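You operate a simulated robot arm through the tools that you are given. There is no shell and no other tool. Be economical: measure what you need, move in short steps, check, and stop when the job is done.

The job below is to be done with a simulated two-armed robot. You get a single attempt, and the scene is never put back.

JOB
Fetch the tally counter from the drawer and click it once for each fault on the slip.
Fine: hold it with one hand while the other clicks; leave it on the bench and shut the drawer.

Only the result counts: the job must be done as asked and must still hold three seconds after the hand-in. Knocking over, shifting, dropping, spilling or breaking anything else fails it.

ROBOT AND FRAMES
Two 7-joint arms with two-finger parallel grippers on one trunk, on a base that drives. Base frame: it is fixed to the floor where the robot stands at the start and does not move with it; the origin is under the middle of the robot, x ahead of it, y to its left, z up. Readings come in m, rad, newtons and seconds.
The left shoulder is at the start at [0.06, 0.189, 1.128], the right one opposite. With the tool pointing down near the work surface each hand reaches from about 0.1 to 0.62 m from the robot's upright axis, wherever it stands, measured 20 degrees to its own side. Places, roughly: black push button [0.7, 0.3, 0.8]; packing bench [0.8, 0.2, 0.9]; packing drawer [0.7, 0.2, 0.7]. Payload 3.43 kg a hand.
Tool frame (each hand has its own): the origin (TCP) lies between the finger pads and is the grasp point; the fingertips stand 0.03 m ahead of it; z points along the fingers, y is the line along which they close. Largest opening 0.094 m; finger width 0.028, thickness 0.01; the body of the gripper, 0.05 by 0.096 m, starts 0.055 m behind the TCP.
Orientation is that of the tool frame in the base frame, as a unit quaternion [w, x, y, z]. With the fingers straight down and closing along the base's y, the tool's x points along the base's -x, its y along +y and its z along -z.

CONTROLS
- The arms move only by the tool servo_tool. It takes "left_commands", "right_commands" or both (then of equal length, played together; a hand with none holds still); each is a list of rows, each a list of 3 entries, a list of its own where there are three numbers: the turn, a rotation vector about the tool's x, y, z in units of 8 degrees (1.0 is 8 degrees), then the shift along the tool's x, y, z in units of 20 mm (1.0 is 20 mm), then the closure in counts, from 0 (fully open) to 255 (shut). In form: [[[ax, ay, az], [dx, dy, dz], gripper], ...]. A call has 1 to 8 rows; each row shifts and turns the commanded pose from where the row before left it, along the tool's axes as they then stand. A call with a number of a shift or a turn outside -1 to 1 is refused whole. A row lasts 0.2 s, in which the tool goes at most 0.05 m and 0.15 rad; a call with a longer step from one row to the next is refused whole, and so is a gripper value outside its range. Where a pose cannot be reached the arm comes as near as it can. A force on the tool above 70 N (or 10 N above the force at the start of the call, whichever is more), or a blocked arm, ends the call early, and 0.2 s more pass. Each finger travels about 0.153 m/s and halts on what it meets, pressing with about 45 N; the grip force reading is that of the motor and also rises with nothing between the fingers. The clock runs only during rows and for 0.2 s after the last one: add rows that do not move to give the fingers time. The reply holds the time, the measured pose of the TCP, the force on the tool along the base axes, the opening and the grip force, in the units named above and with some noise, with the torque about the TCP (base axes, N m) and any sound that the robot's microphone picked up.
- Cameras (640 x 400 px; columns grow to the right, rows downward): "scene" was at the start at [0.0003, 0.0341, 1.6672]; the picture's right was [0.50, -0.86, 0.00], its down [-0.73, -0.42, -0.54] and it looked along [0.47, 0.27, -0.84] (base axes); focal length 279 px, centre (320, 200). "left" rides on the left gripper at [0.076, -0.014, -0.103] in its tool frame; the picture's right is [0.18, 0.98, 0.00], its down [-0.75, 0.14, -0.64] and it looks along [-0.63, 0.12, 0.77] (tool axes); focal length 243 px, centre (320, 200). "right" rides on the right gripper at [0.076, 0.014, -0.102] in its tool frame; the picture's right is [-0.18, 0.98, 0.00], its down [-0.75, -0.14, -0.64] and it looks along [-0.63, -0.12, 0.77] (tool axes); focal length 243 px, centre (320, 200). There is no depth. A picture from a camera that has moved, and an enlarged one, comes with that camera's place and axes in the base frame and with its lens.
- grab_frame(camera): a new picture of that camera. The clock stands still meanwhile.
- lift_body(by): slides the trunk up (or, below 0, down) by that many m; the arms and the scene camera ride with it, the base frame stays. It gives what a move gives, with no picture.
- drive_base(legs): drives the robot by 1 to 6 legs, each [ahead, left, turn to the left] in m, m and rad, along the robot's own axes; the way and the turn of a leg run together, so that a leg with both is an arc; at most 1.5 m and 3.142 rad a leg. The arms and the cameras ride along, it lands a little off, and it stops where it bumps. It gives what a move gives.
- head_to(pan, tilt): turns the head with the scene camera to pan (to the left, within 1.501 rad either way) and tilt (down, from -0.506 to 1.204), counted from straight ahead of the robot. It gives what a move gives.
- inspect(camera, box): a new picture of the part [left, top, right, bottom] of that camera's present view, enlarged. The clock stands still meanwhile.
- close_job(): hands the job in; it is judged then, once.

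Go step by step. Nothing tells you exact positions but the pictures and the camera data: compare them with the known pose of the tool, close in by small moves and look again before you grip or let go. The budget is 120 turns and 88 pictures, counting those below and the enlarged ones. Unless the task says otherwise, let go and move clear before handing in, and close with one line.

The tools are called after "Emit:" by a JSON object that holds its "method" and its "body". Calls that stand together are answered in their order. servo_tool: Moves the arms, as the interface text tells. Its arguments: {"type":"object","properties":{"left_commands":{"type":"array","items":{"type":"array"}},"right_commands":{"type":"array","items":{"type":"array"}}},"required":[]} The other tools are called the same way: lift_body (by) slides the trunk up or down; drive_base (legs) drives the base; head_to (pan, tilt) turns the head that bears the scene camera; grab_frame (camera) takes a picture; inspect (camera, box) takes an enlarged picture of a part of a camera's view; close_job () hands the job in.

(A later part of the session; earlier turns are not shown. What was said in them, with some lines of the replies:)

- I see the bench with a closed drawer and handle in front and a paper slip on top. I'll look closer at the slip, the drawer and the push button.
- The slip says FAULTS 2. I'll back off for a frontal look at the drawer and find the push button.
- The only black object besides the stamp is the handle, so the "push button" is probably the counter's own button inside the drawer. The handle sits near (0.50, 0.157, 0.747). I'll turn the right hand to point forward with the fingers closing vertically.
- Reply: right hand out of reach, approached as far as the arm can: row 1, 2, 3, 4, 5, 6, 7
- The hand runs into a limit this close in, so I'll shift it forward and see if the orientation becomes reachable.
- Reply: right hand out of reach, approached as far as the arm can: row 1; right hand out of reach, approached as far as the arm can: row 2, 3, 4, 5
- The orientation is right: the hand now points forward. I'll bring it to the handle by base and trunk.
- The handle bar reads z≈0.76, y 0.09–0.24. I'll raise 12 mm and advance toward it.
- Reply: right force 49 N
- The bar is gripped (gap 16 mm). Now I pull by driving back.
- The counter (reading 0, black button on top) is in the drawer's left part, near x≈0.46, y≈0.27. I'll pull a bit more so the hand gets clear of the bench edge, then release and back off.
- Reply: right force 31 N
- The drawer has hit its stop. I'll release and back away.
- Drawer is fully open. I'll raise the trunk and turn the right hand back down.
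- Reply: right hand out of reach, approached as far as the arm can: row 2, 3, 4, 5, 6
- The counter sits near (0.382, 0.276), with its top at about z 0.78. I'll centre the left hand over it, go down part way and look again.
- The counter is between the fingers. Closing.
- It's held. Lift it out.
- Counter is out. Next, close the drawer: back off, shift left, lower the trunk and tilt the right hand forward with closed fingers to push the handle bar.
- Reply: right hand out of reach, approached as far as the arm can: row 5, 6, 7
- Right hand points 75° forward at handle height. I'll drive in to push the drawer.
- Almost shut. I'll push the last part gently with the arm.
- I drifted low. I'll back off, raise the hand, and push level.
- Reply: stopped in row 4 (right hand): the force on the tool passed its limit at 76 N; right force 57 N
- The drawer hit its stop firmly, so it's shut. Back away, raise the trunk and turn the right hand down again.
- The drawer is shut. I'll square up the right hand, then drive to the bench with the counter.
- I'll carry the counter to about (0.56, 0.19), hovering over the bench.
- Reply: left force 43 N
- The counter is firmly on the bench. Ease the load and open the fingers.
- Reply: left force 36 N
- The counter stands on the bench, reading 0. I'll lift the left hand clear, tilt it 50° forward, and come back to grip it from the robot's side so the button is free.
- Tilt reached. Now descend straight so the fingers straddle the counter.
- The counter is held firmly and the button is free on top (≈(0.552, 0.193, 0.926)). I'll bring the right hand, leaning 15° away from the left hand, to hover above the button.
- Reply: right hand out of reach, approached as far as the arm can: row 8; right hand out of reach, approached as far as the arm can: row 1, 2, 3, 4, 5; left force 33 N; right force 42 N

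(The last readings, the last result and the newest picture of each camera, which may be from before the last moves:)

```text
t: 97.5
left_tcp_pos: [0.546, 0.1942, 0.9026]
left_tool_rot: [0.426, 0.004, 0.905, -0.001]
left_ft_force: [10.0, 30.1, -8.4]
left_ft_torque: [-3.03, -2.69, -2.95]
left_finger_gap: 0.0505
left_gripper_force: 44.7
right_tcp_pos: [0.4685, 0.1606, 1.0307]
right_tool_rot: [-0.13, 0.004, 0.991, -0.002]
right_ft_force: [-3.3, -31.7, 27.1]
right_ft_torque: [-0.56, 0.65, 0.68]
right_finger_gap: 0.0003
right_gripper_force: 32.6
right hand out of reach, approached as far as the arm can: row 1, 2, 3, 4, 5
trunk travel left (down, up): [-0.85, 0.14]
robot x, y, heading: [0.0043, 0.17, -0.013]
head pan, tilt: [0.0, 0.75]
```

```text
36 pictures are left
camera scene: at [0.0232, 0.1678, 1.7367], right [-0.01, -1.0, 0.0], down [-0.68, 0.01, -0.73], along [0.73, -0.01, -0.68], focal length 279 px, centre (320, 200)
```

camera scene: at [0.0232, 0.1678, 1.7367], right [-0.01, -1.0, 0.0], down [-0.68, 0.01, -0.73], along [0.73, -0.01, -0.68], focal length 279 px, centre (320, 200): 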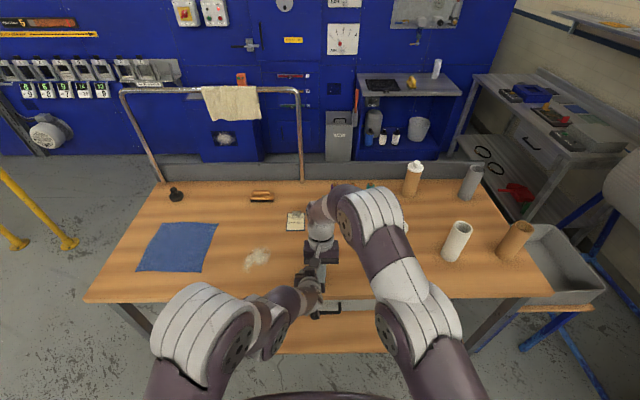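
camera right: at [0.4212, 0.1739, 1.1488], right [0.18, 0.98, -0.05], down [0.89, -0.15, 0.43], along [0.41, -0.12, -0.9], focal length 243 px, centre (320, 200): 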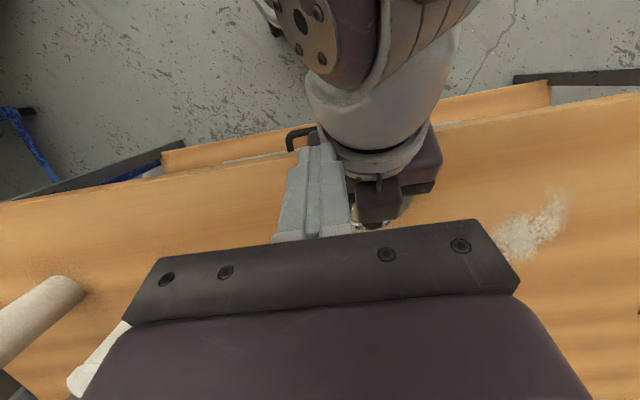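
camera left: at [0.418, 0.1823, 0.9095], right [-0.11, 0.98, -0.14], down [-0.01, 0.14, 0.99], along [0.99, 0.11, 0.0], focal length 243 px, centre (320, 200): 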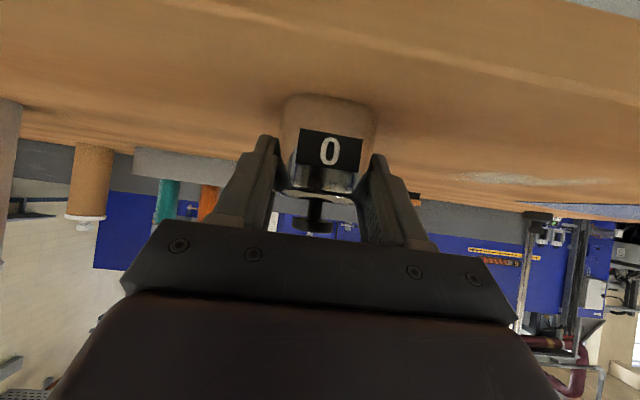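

The right hand can't reach with that lean, and it touched the left gripper, though the counter still reads 0 and didn't move. I'll retreat, and instead lean the right hand to its own side.

Emit:
{"method": "servo_tool", "body": {"right_commands": [[[0, 0, 0], [0, -1, -0.5], 255], [[0, 0, 0], [0, -1, -0.5], 255], [[0, 0, 0], [0, -1, -0.5], 255], [[0, -0.94, 0], [0, -1, 0], 255], [[0, -0.94, 0], [0, -0.5, 0], 255], [[-0.94, 0, 0], [0, 0, 0], 255], [[-0.94, 0, 0], [0, 0, 0], 255], [[-0.94, 0, 0], [0, 0, 0], 255]]}}

Emit:
{"method": "grab_frame", "body": {"camera": "left"}}

```text
t: 99.3
left_tcp_pos: [0.5466, 0.1923, 0.9019]
left_tool_rot: [0.425, 0.007, 0.905, -0.003]
left_ft_force: [-1.2, 0.8, 3.4]
left_ft_torque: [-0.07, -0.08, -0.01]
left_finger_gap: 0.0502
left_gripper_force: 45.1
right_tcp_pos: [0.4716, 0.0729, 1.0593]
right_tool_rot: [0.002, 0.004, 0.981, 0.196]
right_ft_force: [0.0, 0.0, -0.8]
right_ft_torque: [-0.01, 0.03, 0.01]
right_finger_gap: 0.0001
right_gripper_force: 32.9
right hand out of reach, approached as far as the arm can: row 3
trunk travel left (down, up): [-0.85, 0.14]
robot x, y, heading: [0.0027, 0.1698, -0.01]
head pan, tilt: [0.0, 0.75]
```

```text
35 pictures are left
camera left: at [0.4188, 0.1807, 0.9096], right [-0.1, 0.98, -0.14], down [-0.01, 0.14, 0.99], along [0.99, 0.1, 0.0], focal length 243 px, centre (320, 200)
```

left: 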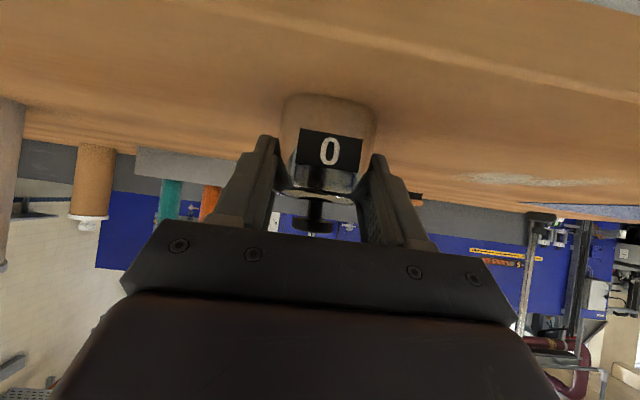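

Emit:
{"method": "servo_tool", "body": {"right_commands": [[[-1, 0, 0], [-0.6, 0, 0], 255], [[0, 0, 0], [-0.9, 0, 0], 255], [[0, 0, 0], [-0.9, 0, 0], 255], [[0, 0, 0], [-0.9, 0, 0], 255], [[0, 0, 0], [-0.7, 0, 0], 255]]}}

Emit:
{"method": "grab_frame", "body": {"camera": "right"}}

```text
t: 100.5
left_tcp_pos: [0.5472, 0.1917, 0.9028]
left_tool_rot: [0.426, 0.007, 0.905, -0.003]
left_ft_force: [0.0, 0.1, 1.9]
left_ft_torque: [-0.05, -0.05, 0.04]
left_finger_gap: 0.0505
left_gripper_force: 45.1
right_tcp_pos: [0.5532, 0.0721, 1.0574]
right_tool_rot: [0.002, 0.004, 0.965, 0.264]
right_ft_force: [-0.5, 0.3, 0.0]
right_ft_torque: [-0.03, -0.05, 0.0]
right_finger_gap: 0.0
right_gripper_force: 33.2
trunk travel left (down, up): [-0.85, 0.14]
robot x, y, heading: [0.0034, 0.1697, -0.014]
head pan, tilt: [0.0, 0.75]
```

```text
34 pictures are left
camera right: at [0.4764, 0.033, 1.1512], right [0.19, 0.85, 0.5], down [0.75, -0.45, 0.48], along [0.63, 0.28, -0.72], focal length 243 px, centre (320, 200)
```

right: 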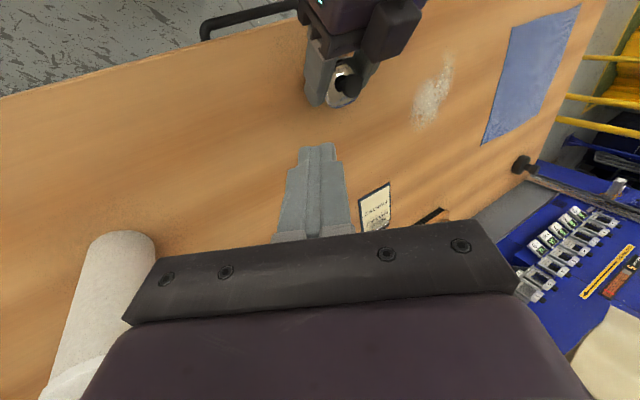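

The button is visible and reachable. I'll zoom in to fix its place.

Emit:
{"method": "inspect", "body": {"camera": "right", "box": [280, 40, 408, 120]}}

Emit:
{"method": "inspect", "body": {"camera": "left", "box": [240, 130, 400, 230]}}

```text
5.00 times, centred on (344, 80) of right
camera zoom: at [0.4764, 0.033, 1.1512], right [0.19, 0.85, 0.5], down [0.75, -0.45, 0.48], along [0.63, 0.28, -0.72], focal length 1213 px, centre (200, 800)
```

zoom: 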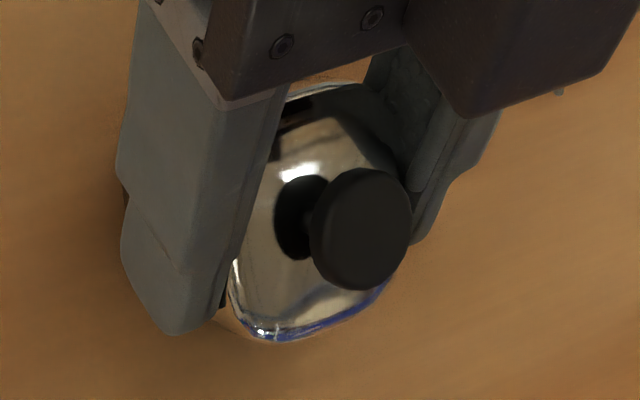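

```text
4.00 times, centred on (320, 180) of left
camera zoom: at [0.419, 0.1809, 0.9096], right [-0.1, 0.98, -0.14], down [-0.01, 0.14, 0.99], along [0.99, 0.1, 0.0], focal length 970 px, centre (320, 280)
```

zoom: 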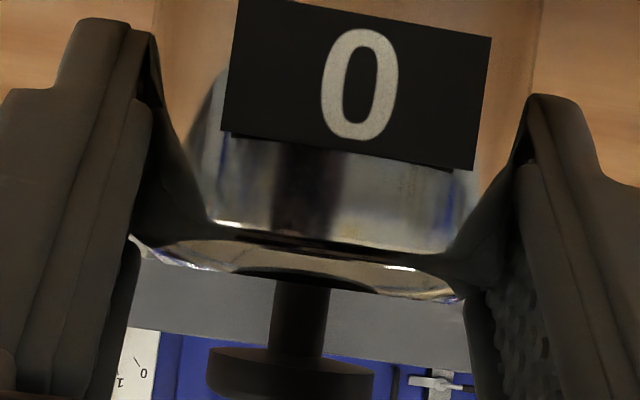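

Emit:
{"method": "servo_tool", "body": {"right_commands": [[[0, 0, 0], [-0.03, 0.37, 0.885], 255], [[0, 0, 0], [-0.03, 0.37, 0.885], 255], [[0, 0, 0], [-0.03, 0.37, 0.885], 255], [[0, 0, 0], [-0.03, 0.37, 0.885], 255], [[0, 0, 0], [-0.03, 0.37, 0.885], 255], [[0, 0, 0], [-0.03, 0.37, 0.885], 255], [[0, 0, 0], [-0.03, 0.37, 0.885], 255]]}}

Emit:
{"method": "inspect", "body": {"camera": "right", "box": [240, 80, 432, 200]}}

Emit:
{"method": "inspect", "body": {"camera": "left", "box": [240, 130, 400, 230]}}

```text
t: 102.2
left_tcp_pos: [0.547, 0.1913, 0.9026]
left_tool_rot: [0.426, 0.006, 0.905, -0.003]
left_ft_force: [-0.1, -0.4, 3.1]
left_ft_torque: [-0.09, -0.08, -0.05]
left_finger_gap: 0.0506
left_gripper_force: 45.1
right_tcp_pos: [0.5611, 0.1812, 0.9775]
right_tool_rot: [0.002, 0.005, 0.965, 0.263]
right_ft_force: [-0.2, 0.0, 0.3]
right_ft_torque: [-0.01, 0.01, -0.01]
right_finger_gap: 0.0
right_gripper_force: 32.7
trunk travel left (down, up): [-0.85, 0.14]
robot x, y, heading: [0.0057, 0.1691, -0.012]
head pan, tilt: [0.0, 0.75]
```

```text
3.33 times, centred on (336, 140) of right
camera zoom: at [0.4839, 0.1415, 1.0722], right [0.19, 0.85, 0.5], down [0.75, -0.45, 0.48], along [0.64, 0.28, -0.72], focal length 809 px, centre (267, 400)
```

zoom: 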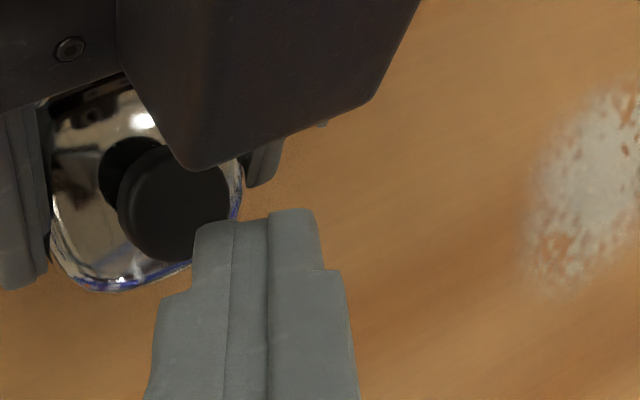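

```text
4.00 times, centred on (320, 180) of left
camera zoom: at [0.4189, 0.181, 0.9096], right [-0.1, 0.98, -0.14], down [-0.01, 0.14, 0.99], along [0.99, 0.1, 0.0], focal length 970 px, centre (320, 280)
```

zoom: 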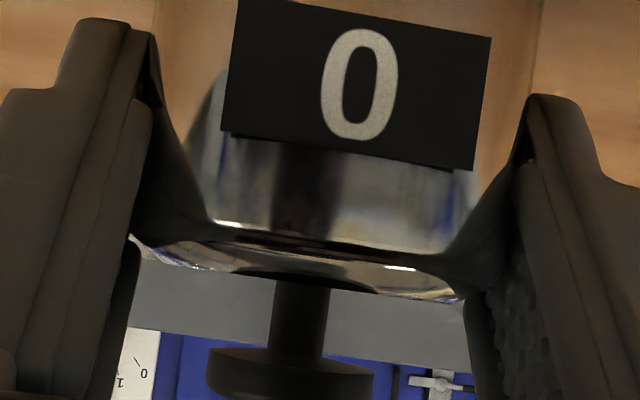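

Button is at about (0.555, 0.191, 0.926) and the fingertip sits about 20 mm above it. I'll lower to just above, then press in small steps.

Emit:
{"method": "servo_tool", "body": {"right_commands": [[[0, 0, 0], [0.1, -0.23, 0.39], 255], [[0, 0, 0], [0.05, -0.23, 0.39], 255]]}}

Emit:
{"method": "servo_tool", "body": {"right_commands": [[[0, 0, 0], [0, -0.051, 0.086], 255], [[0, 0, 0], [0, -0.051, 0.086], 255], [[0, 0, 0], [0, 0, 0], 255]]}}

Emit:
{"method": "inspect", "body": {"camera": "left", "box": [240, 130, 400, 230]}}

```text
t: 102.8
left_tcp_pos: [0.5457, 0.1905, 0.9032]
left_tool_rot: [0.426, 0.006, 0.905, -0.002]
left_ft_force: [-0.1, -1.1, 3.8]
left_ft_torque: [-0.12, -0.09, -0.01]
left_finger_gap: 0.0506
left_gripper_force: 45.0
right_tcp_pos: [0.5571, 0.1809, 0.9591]
right_tool_rot: [0.002, 0.004, 0.965, 0.263]
right_ft_force: [-0.5, 0.2, 0.1]
right_ft_torque: [0.0, 0.03, -0.01]
right_finger_gap: 0.0
right_gripper_force: 33.1
trunk travel left (down, up): [-0.85, 0.14]
robot x, y, heading: [0.0026, 0.1674, -0.018]
head pan, tilt: [0.0, 0.75]
```

```text
t: 103.5
left_tcp_pos: [0.5472, 0.1912, 0.903]
left_tool_rot: [0.425, 0.006, 0.905, -0.002]
left_ft_force: [0.0, -0.1, 3.3]
left_ft_torque: [-0.14, -0.12, 0.01]
left_finger_gap: 0.0504
left_gripper_force: 44.6
right_tcp_pos: [0.5567, 0.1803, 0.956]
right_tool_rot: [0.003, 0.004, 0.965, 0.264]
right_ft_force: [0.6, 0.0, 0.0]
right_ft_torque: [0.01, 0.0, 0.01]
right_finger_gap: 0.0001
right_gripper_force: 33.0
trunk travel left (down, up): [-0.85, 0.14]
robot x, y, heading: [-0.0003, 0.1706, -0.017]
head pan, tilt: [0.0, 0.75]
```

```text
4.00 times, centred on (320, 180) of left
camera zoom: at [0.4189, 0.1809, 0.9096], right [-0.1, 0.98, -0.14], down [-0.01, 0.14, 0.99], along [0.99, 0.1, 0.0], focal length 970 px, centre (320, 280)
```

zoom: 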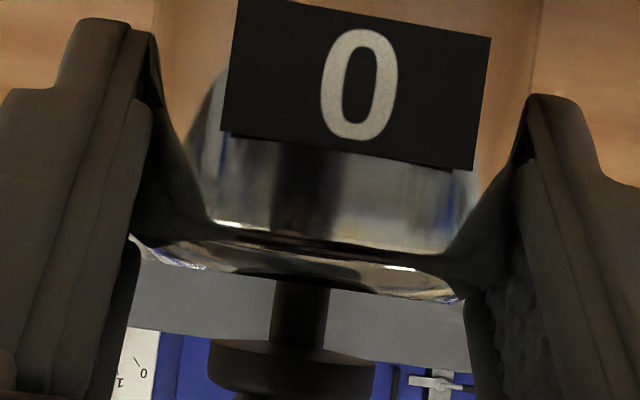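

The button has begun to move. I'll press further.

Emit:
{"method": "servo_tool", "body": {"right_commands": [[[0, 0, 0], [0, -0.051, 0.086], 255], [[0, 0, 0], [0, -0.051, 0.086], 255], [[0, 0, 0], [0, 0, 0], 255]]}}

Emit:
{"method": "inspect", "body": {"camera": "left", "box": [240, 130, 400, 230]}}

```text
t: 104.3
left_tcp_pos: [0.5472, 0.1918, 0.9031]
left_tool_rot: [0.426, 0.007, 0.905, -0.003]
left_ft_force: [0.3, -0.8, 1.6]
left_ft_torque: [-0.08, -0.11, -0.01]
left_finger_gap: 0.0503
left_gripper_force: 45.4
right_tcp_pos: [0.5577, 0.1804, 0.9507]
right_tool_rot: [0.003, 0.004, 0.965, 0.263]
right_ft_force: [-1.3, 1.2, 3.2]
right_ft_torque: [0.05, 0.03, 0.0]
right_finger_gap: 0.0002
right_gripper_force: 32.6
trunk travel left (down, up): [-0.85, 0.14]
robot x, y, heading: [0.0001, 0.1689, -0.014]
head pan, tilt: [0.0, 0.75]
heard: click
```

```text
4.00 times, centred on (320, 180) of left
camera zoom: at [0.4188, 0.1809, 0.9096], right [-0.1, 0.98, -0.14], down [-0.01, 0.14, 0.99], along [0.99, 0.1, 0.0], focal length 970 px, centre (320, 280)
```

zoom: 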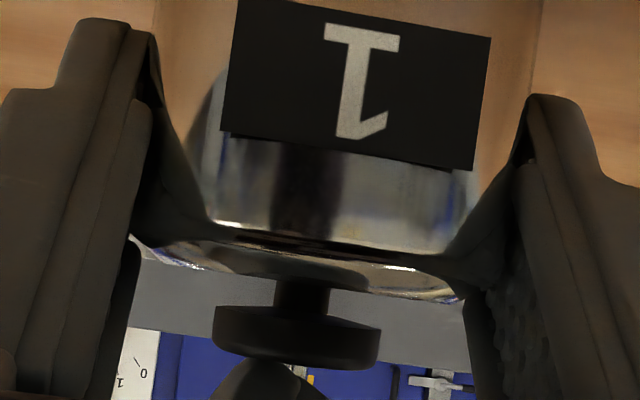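

Click heard, and the counter shows 1. I'll raise until the button comes fully back, then check before the second press.

Emit:
{"method": "servo_tool", "body": {"right_commands": [[[0, 0, 0], [0, 0.153, -0.258], 255], [[0, 0, 0], [0, 0.153, -0.258], 255], [[0, 0, 0], [0, 0, 0], 255]]}}

Emit:
{"method": "inspect", "body": {"camera": "left", "box": [240, 130, 400, 230]}}

```text
t: 105.2
left_tcp_pos: [0.5471, 0.192, 0.9023]
left_tool_rot: [0.426, 0.006, 0.905, -0.002]
left_ft_force: [-0.7, -1.2, 3.4]
left_ft_torque: [-0.1, -0.06, -0.01]
left_finger_gap: 0.0505
left_gripper_force: 45.2
right_tcp_pos: [0.556, 0.1814, 0.9645]
right_tool_rot: [0.002, 0.004, 0.965, 0.263]
right_ft_force: [0.6, 0.0, -0.7]
right_ft_torque: [0.01, 0.02, -0.02]
right_finger_gap: 0.0002
right_gripper_force: 32.5
trunk travel left (down, up): [-0.85, 0.14]
robot x, y, heading: [0.005, 0.1699, -0.015]
head pan, tilt: [0.0, 0.75]
```

```text
4.00 times, centred on (320, 180) of left
camera zoom: at [0.4188, 0.1809, 0.9096], right [-0.1, 0.98, -0.14], down [-0.01, 0.14, 0.99], along [0.99, 0.1, 0.0], focal length 970 px, centre (320, 280)
```

zoom: 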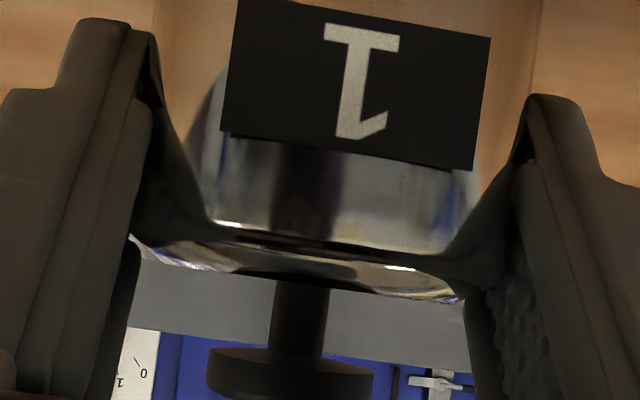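

Button is fully up and the display reads 1. Second press, to the same depth.

Emit:
{"method": "servo_tool", "body": {"right_commands": [[[0, 0, 0], [0, -0.153, 0.258], 255], [[0, 0, 0], [0, -0.1, 0.17], 255], [[0, 0, 0], [0, -0.051, 0.086], 255], [[0, 0, 0], [0, -0.035, 0.06], 255], [[0, 0, 0], [0, 0, 0], 255]]}}

Emit:
{"method": "inspect", "body": {"camera": "left", "box": [240, 130, 400, 230]}}

```text
t: 106.3
left_tcp_pos: [0.5476, 0.1912, 0.9032]
left_tool_rot: [0.426, 0.006, 0.905, -0.003]
left_ft_force: [-0.5, -1.0, 1.3]
left_ft_torque: [-0.14, -0.14, 0.02]
left_finger_gap: 0.0505
left_gripper_force: 44.8
right_tcp_pos: [0.5557, 0.1799, 0.9509]
right_tool_rot: [0.003, 0.005, 0.965, 0.263]
right_ft_force: [0.8, -0.2, 2.7]
right_ft_torque: [0.02, -0.05, -0.02]
right_finger_gap: 0.0
right_gripper_force: 32.7
trunk travel left (down, up): [-0.85, 0.14]
robot x, y, heading: [0.0037, 0.1679, -0.017]
head pan, tilt: [0.0, 0.75]
heard: click
```

```text
4.00 times, centred on (320, 180) of left
camera zoom: at [0.4188, 0.1809, 0.9096], right [-0.1, 0.98, -0.14], down [-0.01, 0.14, 0.99], along [0.99, 0.1, 0.0], focal length 970 px, centre (320, 280)
```

zoom: 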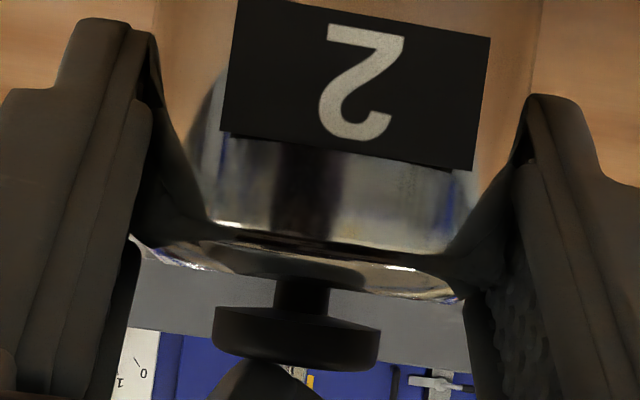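

It reads 2, which matches the slip. Now I take the right hand up and away the way it came.

Emit:
{"method": "servo_tool", "body": {"right_commands": [[[0, 0, 0], [0, 0.255, -0.43], 255], [[0, 0, 0], [0, 0.255, -0.43], 255], [[0, 0, 0], [0, -0.37, -0.885], 255], [[0, 0, 0], [0, -0.37, -0.885], 255], [[0, 0, 0], [0, -0.37, -0.885], 255], [[0, 0, 0], [0, -0.37, -0.885], 255], [[0, 0, 0], [0, -0.37, -0.885], 255], [[0, 0, 0], [0, -0.37, -0.885], 255]]}}

Emit:
{"method": "servo_tool", "body": {"right_commands": [[[1, 0, 0], [1, 0, 0], 255], [[1, 0, 0], [1, 0, 0], 255], [[1, 0, 0], [1, 0, 0], 255], [[0.8, 0, 0], [1, 0, 0], 255], [[0, 0, 0], [1, 0, 0], 255], [[0, 0, 0], [1, 0, 0], 255]]}}

Emit:
{"method": "grab_frame", "body": {"camera": "left"}}

```text
t: 108.2
left_tcp_pos: [0.5461, 0.1916, 0.9025]
left_tool_rot: [0.426, 0.006, 0.905, -0.003]
left_ft_force: [-0.1, -0.7, 3.0]
left_ft_torque: [-0.06, -0.12, 0.0]
left_finger_gap: 0.0504
left_gripper_force: 44.9
right_tcp_pos: [0.5562, 0.0873, 1.0408]
right_tool_rot: [0.001, 0.003, 0.965, 0.263]
right_ft_force: [-0.3, -1.2, 0.1]
right_ft_torque: [0.0, 0.01, 0.02]
right_finger_gap: 0.0
right_gripper_force: 33.5
trunk travel left (down, up): [-0.85, 0.14]
robot x, y, heading: [0.0012, 0.1702, -0.014]
head pan, tilt: [0.0, 0.75]
```

```text
t: 109.5
left_tcp_pos: [0.5468, 0.1924, 0.9026]
left_tool_rot: [0.427, 0.007, 0.904, -0.003]
left_ft_force: [-2.4, 0.5, 4.3]
left_ft_torque: [-0.09, -0.04, -0.03]
left_finger_gap: 0.0504
left_gripper_force: 44.5
right_tcp_pos: [0.4317, 0.0887, 1.0401]
right_tool_rot: [0.002, 0.004, 1.0, 0.0]
right_ft_force: [0.4, -1.2, -0.5]
right_ft_torque: [0.0, 0.04, -0.01]
right_finger_gap: 0.0
right_gripper_force: 32.7
trunk travel left (down, up): [-0.85, 0.14]
robot x, y, heading: [0.0027, 0.1681, -0.009]
head pan, tilt: [0.0, 0.75]
```

```text
25 pictures are left
camera left: at [0.4185, 0.1811, 0.9096], right [-0.1, 0.98, -0.14], down [-0.01, 0.14, 0.99], along [0.99, 0.1, 0.0], focal length 243 px, centre (320, 200)
```

left: 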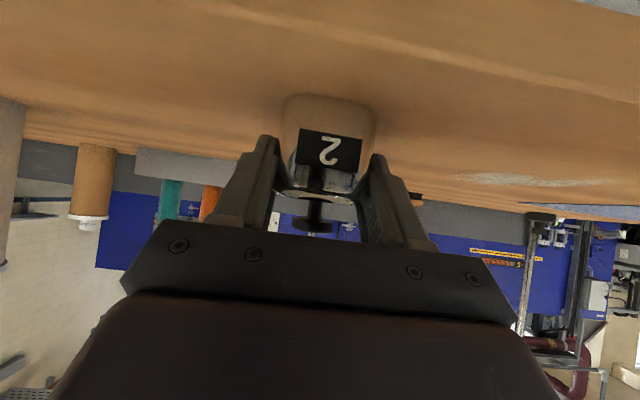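

Now the left hand lets go and rises straight off the counter.

Emit:
{"method": "servo_tool", "body": {"left_commands": [[[0, 0, 0], [0, 0, 0], 100], [[0, 0, 0], [0, 0, 0], 60], [[0, 0, 0], [0, 0, 0], 0], [[0, 0, 0], [0, 0, 0], 0]]}}

Emit:
{"method": "servo_tool", "body": {"left_commands": [[[0, 0, 0], [-0.77, 0, -0.637], 0], [[0, 0, 0], [-0.77, 0, -0.637], 0], [[0, 0, 0], [-0.77, 0, -0.637], 0], [[0, 0, 0], [-0.77, 0, -0.637], 0], [[0, 0, 0], [-0.77, 0, -0.637], 0], [[0, 0, 0], [-0.77, 0, -0.637], 0]]}}

Emit:
{"method": "drive_base", "body": {"legs": [[-0.5, 0, 0]]}}

Emit:
{"method": "head_to", "body": {"pan": 0.0, "tilt": 0.6}}

Emit:
{"method": "grab_frame", "body": {"camera": "scene"}}

```text
t: 110.5
left_tcp_pos: [0.5463, 0.1926, 0.9028]
left_tool_rot: [0.426, 0.006, 0.905, -0.002]
left_ft_force: [-0.5, 0.2, 0.4]
left_ft_torque: [0.02, -0.01, -0.03]
left_finger_gap: 0.0941
left_gripper_force: 0.1
right_tcp_pos: [0.4329, 0.0892, 1.0385]
right_tool_rot: [0.001, 0.005, 1.0, 0.001]
right_ft_force: [-0.6, -0.2, 0.1]
right_ft_torque: [0.0, 0.01, -0.01]
right_finger_gap: 0.0
right_gripper_force: 33.4
trunk travel left (down, up): [-0.85, 0.14]
robot x, y, heading: [0.0009, 0.1735, -0.015]
head pan, tilt: [0.0, 0.75]
```

```text
t: 112.0
left_tcp_pos: [0.5482, 0.1912, 1.023]
left_tool_rot: [0.425, 0.007, 0.905, -0.003]
left_ft_force: [-0.3, -0.5, -1.1]
left_ft_torque: [-0.01, -0.01, -0.01]
left_finger_gap: 0.0941
left_gripper_force: 0.0
right_tcp_pos: [0.4323, 0.0884, 1.0386]
right_tool_rot: [0.001, 0.005, 1.0, 0.001]
right_ft_force: [0.0, 0.0, -0.1]
right_ft_torque: [-0.01, -0.01, 0.02]
right_finger_gap: 0.0001
right_gripper_force: 33.1
trunk travel left (down, up): [-0.85, 0.14]
robot x, y, heading: [0.0011, 0.1696, -0.013]
head pan, tilt: [0.0, 0.75]
```

```text
t: 114.8
left_tcp_pos: [0.0577, 0.1972, 1.022]
left_tool_rot: [0.425, 0.006, 0.905, -0.002]
left_ft_force: [-0.3, 0.0, 0.5]
left_ft_torque: [0.01, -0.03, -0.01]
left_finger_gap: 0.0939
left_gripper_force: 0.1
right_tcp_pos: [-0.0583, 0.0945, 1.0392]
right_tool_rot: [0.001, 0.004, 1.0, 0.001]
right_ft_force: [-0.5, 0.1, -0.4]
right_ft_torque: [0.03, 0.03, 0.03]
right_finger_gap: 0.0
right_gripper_force: 32.4
trunk travel left (down, up): [-0.85, 0.14]
robot x, y, heading: [-0.4906, 0.1768, -0.014]
head pan, tilt: [0.0, 0.75]
```

```text
t: 115.5
left_tcp_pos: [0.057, 0.1984, 1.0238]
left_tool_rot: [0.426, 0.006, 0.905, -0.003]
left_ft_force: [-0.2, 0.5, -0.6]
left_ft_torque: [0.02, 0.02, -0.02]
left_finger_gap: 0.0939
left_gripper_force: 0.1
right_tcp_pos: [-0.0597, 0.095, 1.0396]
right_tool_rot: [0.003, 0.005, 1.0, 0.001]
right_ft_force: [0.0, 0.1, -0.3]
right_ft_torque: [0.01, 0.02, -0.01]
right_finger_gap: 0.0001
right_gripper_force: 32.9
trunk travel left (down, up): [-0.85, 0.14]
robot x, y, heading: [-0.4885, 0.1777, -0.016]
head pan, tilt: [0.0, 0.6]
```

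```text
24 pictures are left
camera scene: at [-0.4614, 0.1757, 1.7492], right [-0.02, -1.0, 0.0], down [-0.56, 0.01, -0.82], along [0.82, -0.01, -0.57], focal length 279 px, centre (320, 200)
```

scene: 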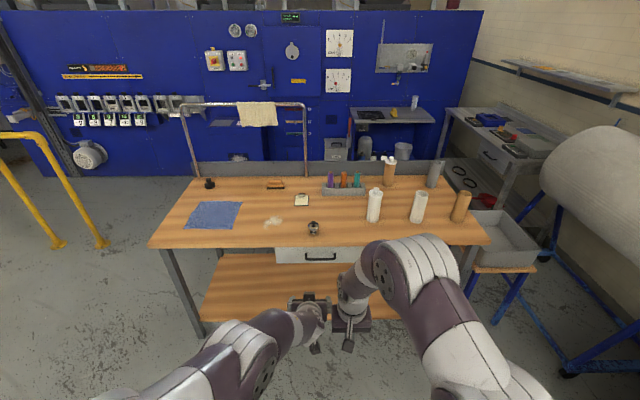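

Emit:
{"method": "inspect", "body": {"camera": "scene", "box": [240, 190, 400, 290]}}

```text
4.00 times, centred on (320, 240) of scene
camera zoom: at [-0.4614, 0.1757, 1.7492], right [-0.02, -1.0, 0.0], down [-0.56, 0.01, -0.82], along [0.82, -0.01, -0.57], focal length 1115 px, centre (320, 40)
```

zoom: 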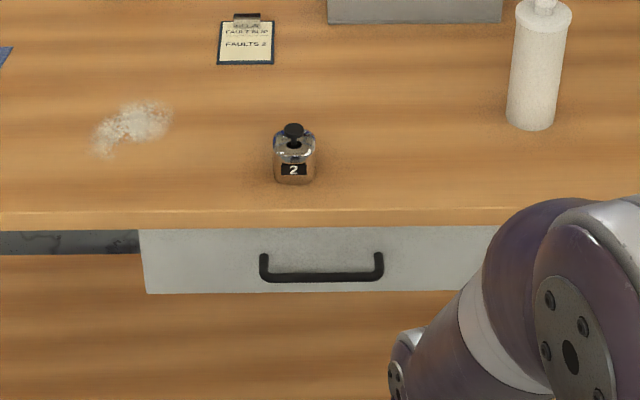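

The counter stands on the bench reading 2, and the drawer front is back where it started. Both hands are clear and nothing else looks disturbed, so I'm handing in.

Emit:
{"method": "close_job", "body": {}}

```text
The job is handed in.
```

I took the tally counter from the drawer, held it with the left hand and clicked it twice with the right to match "FAULTS 2". I left it on the bench reading 2 and shut the drawer.
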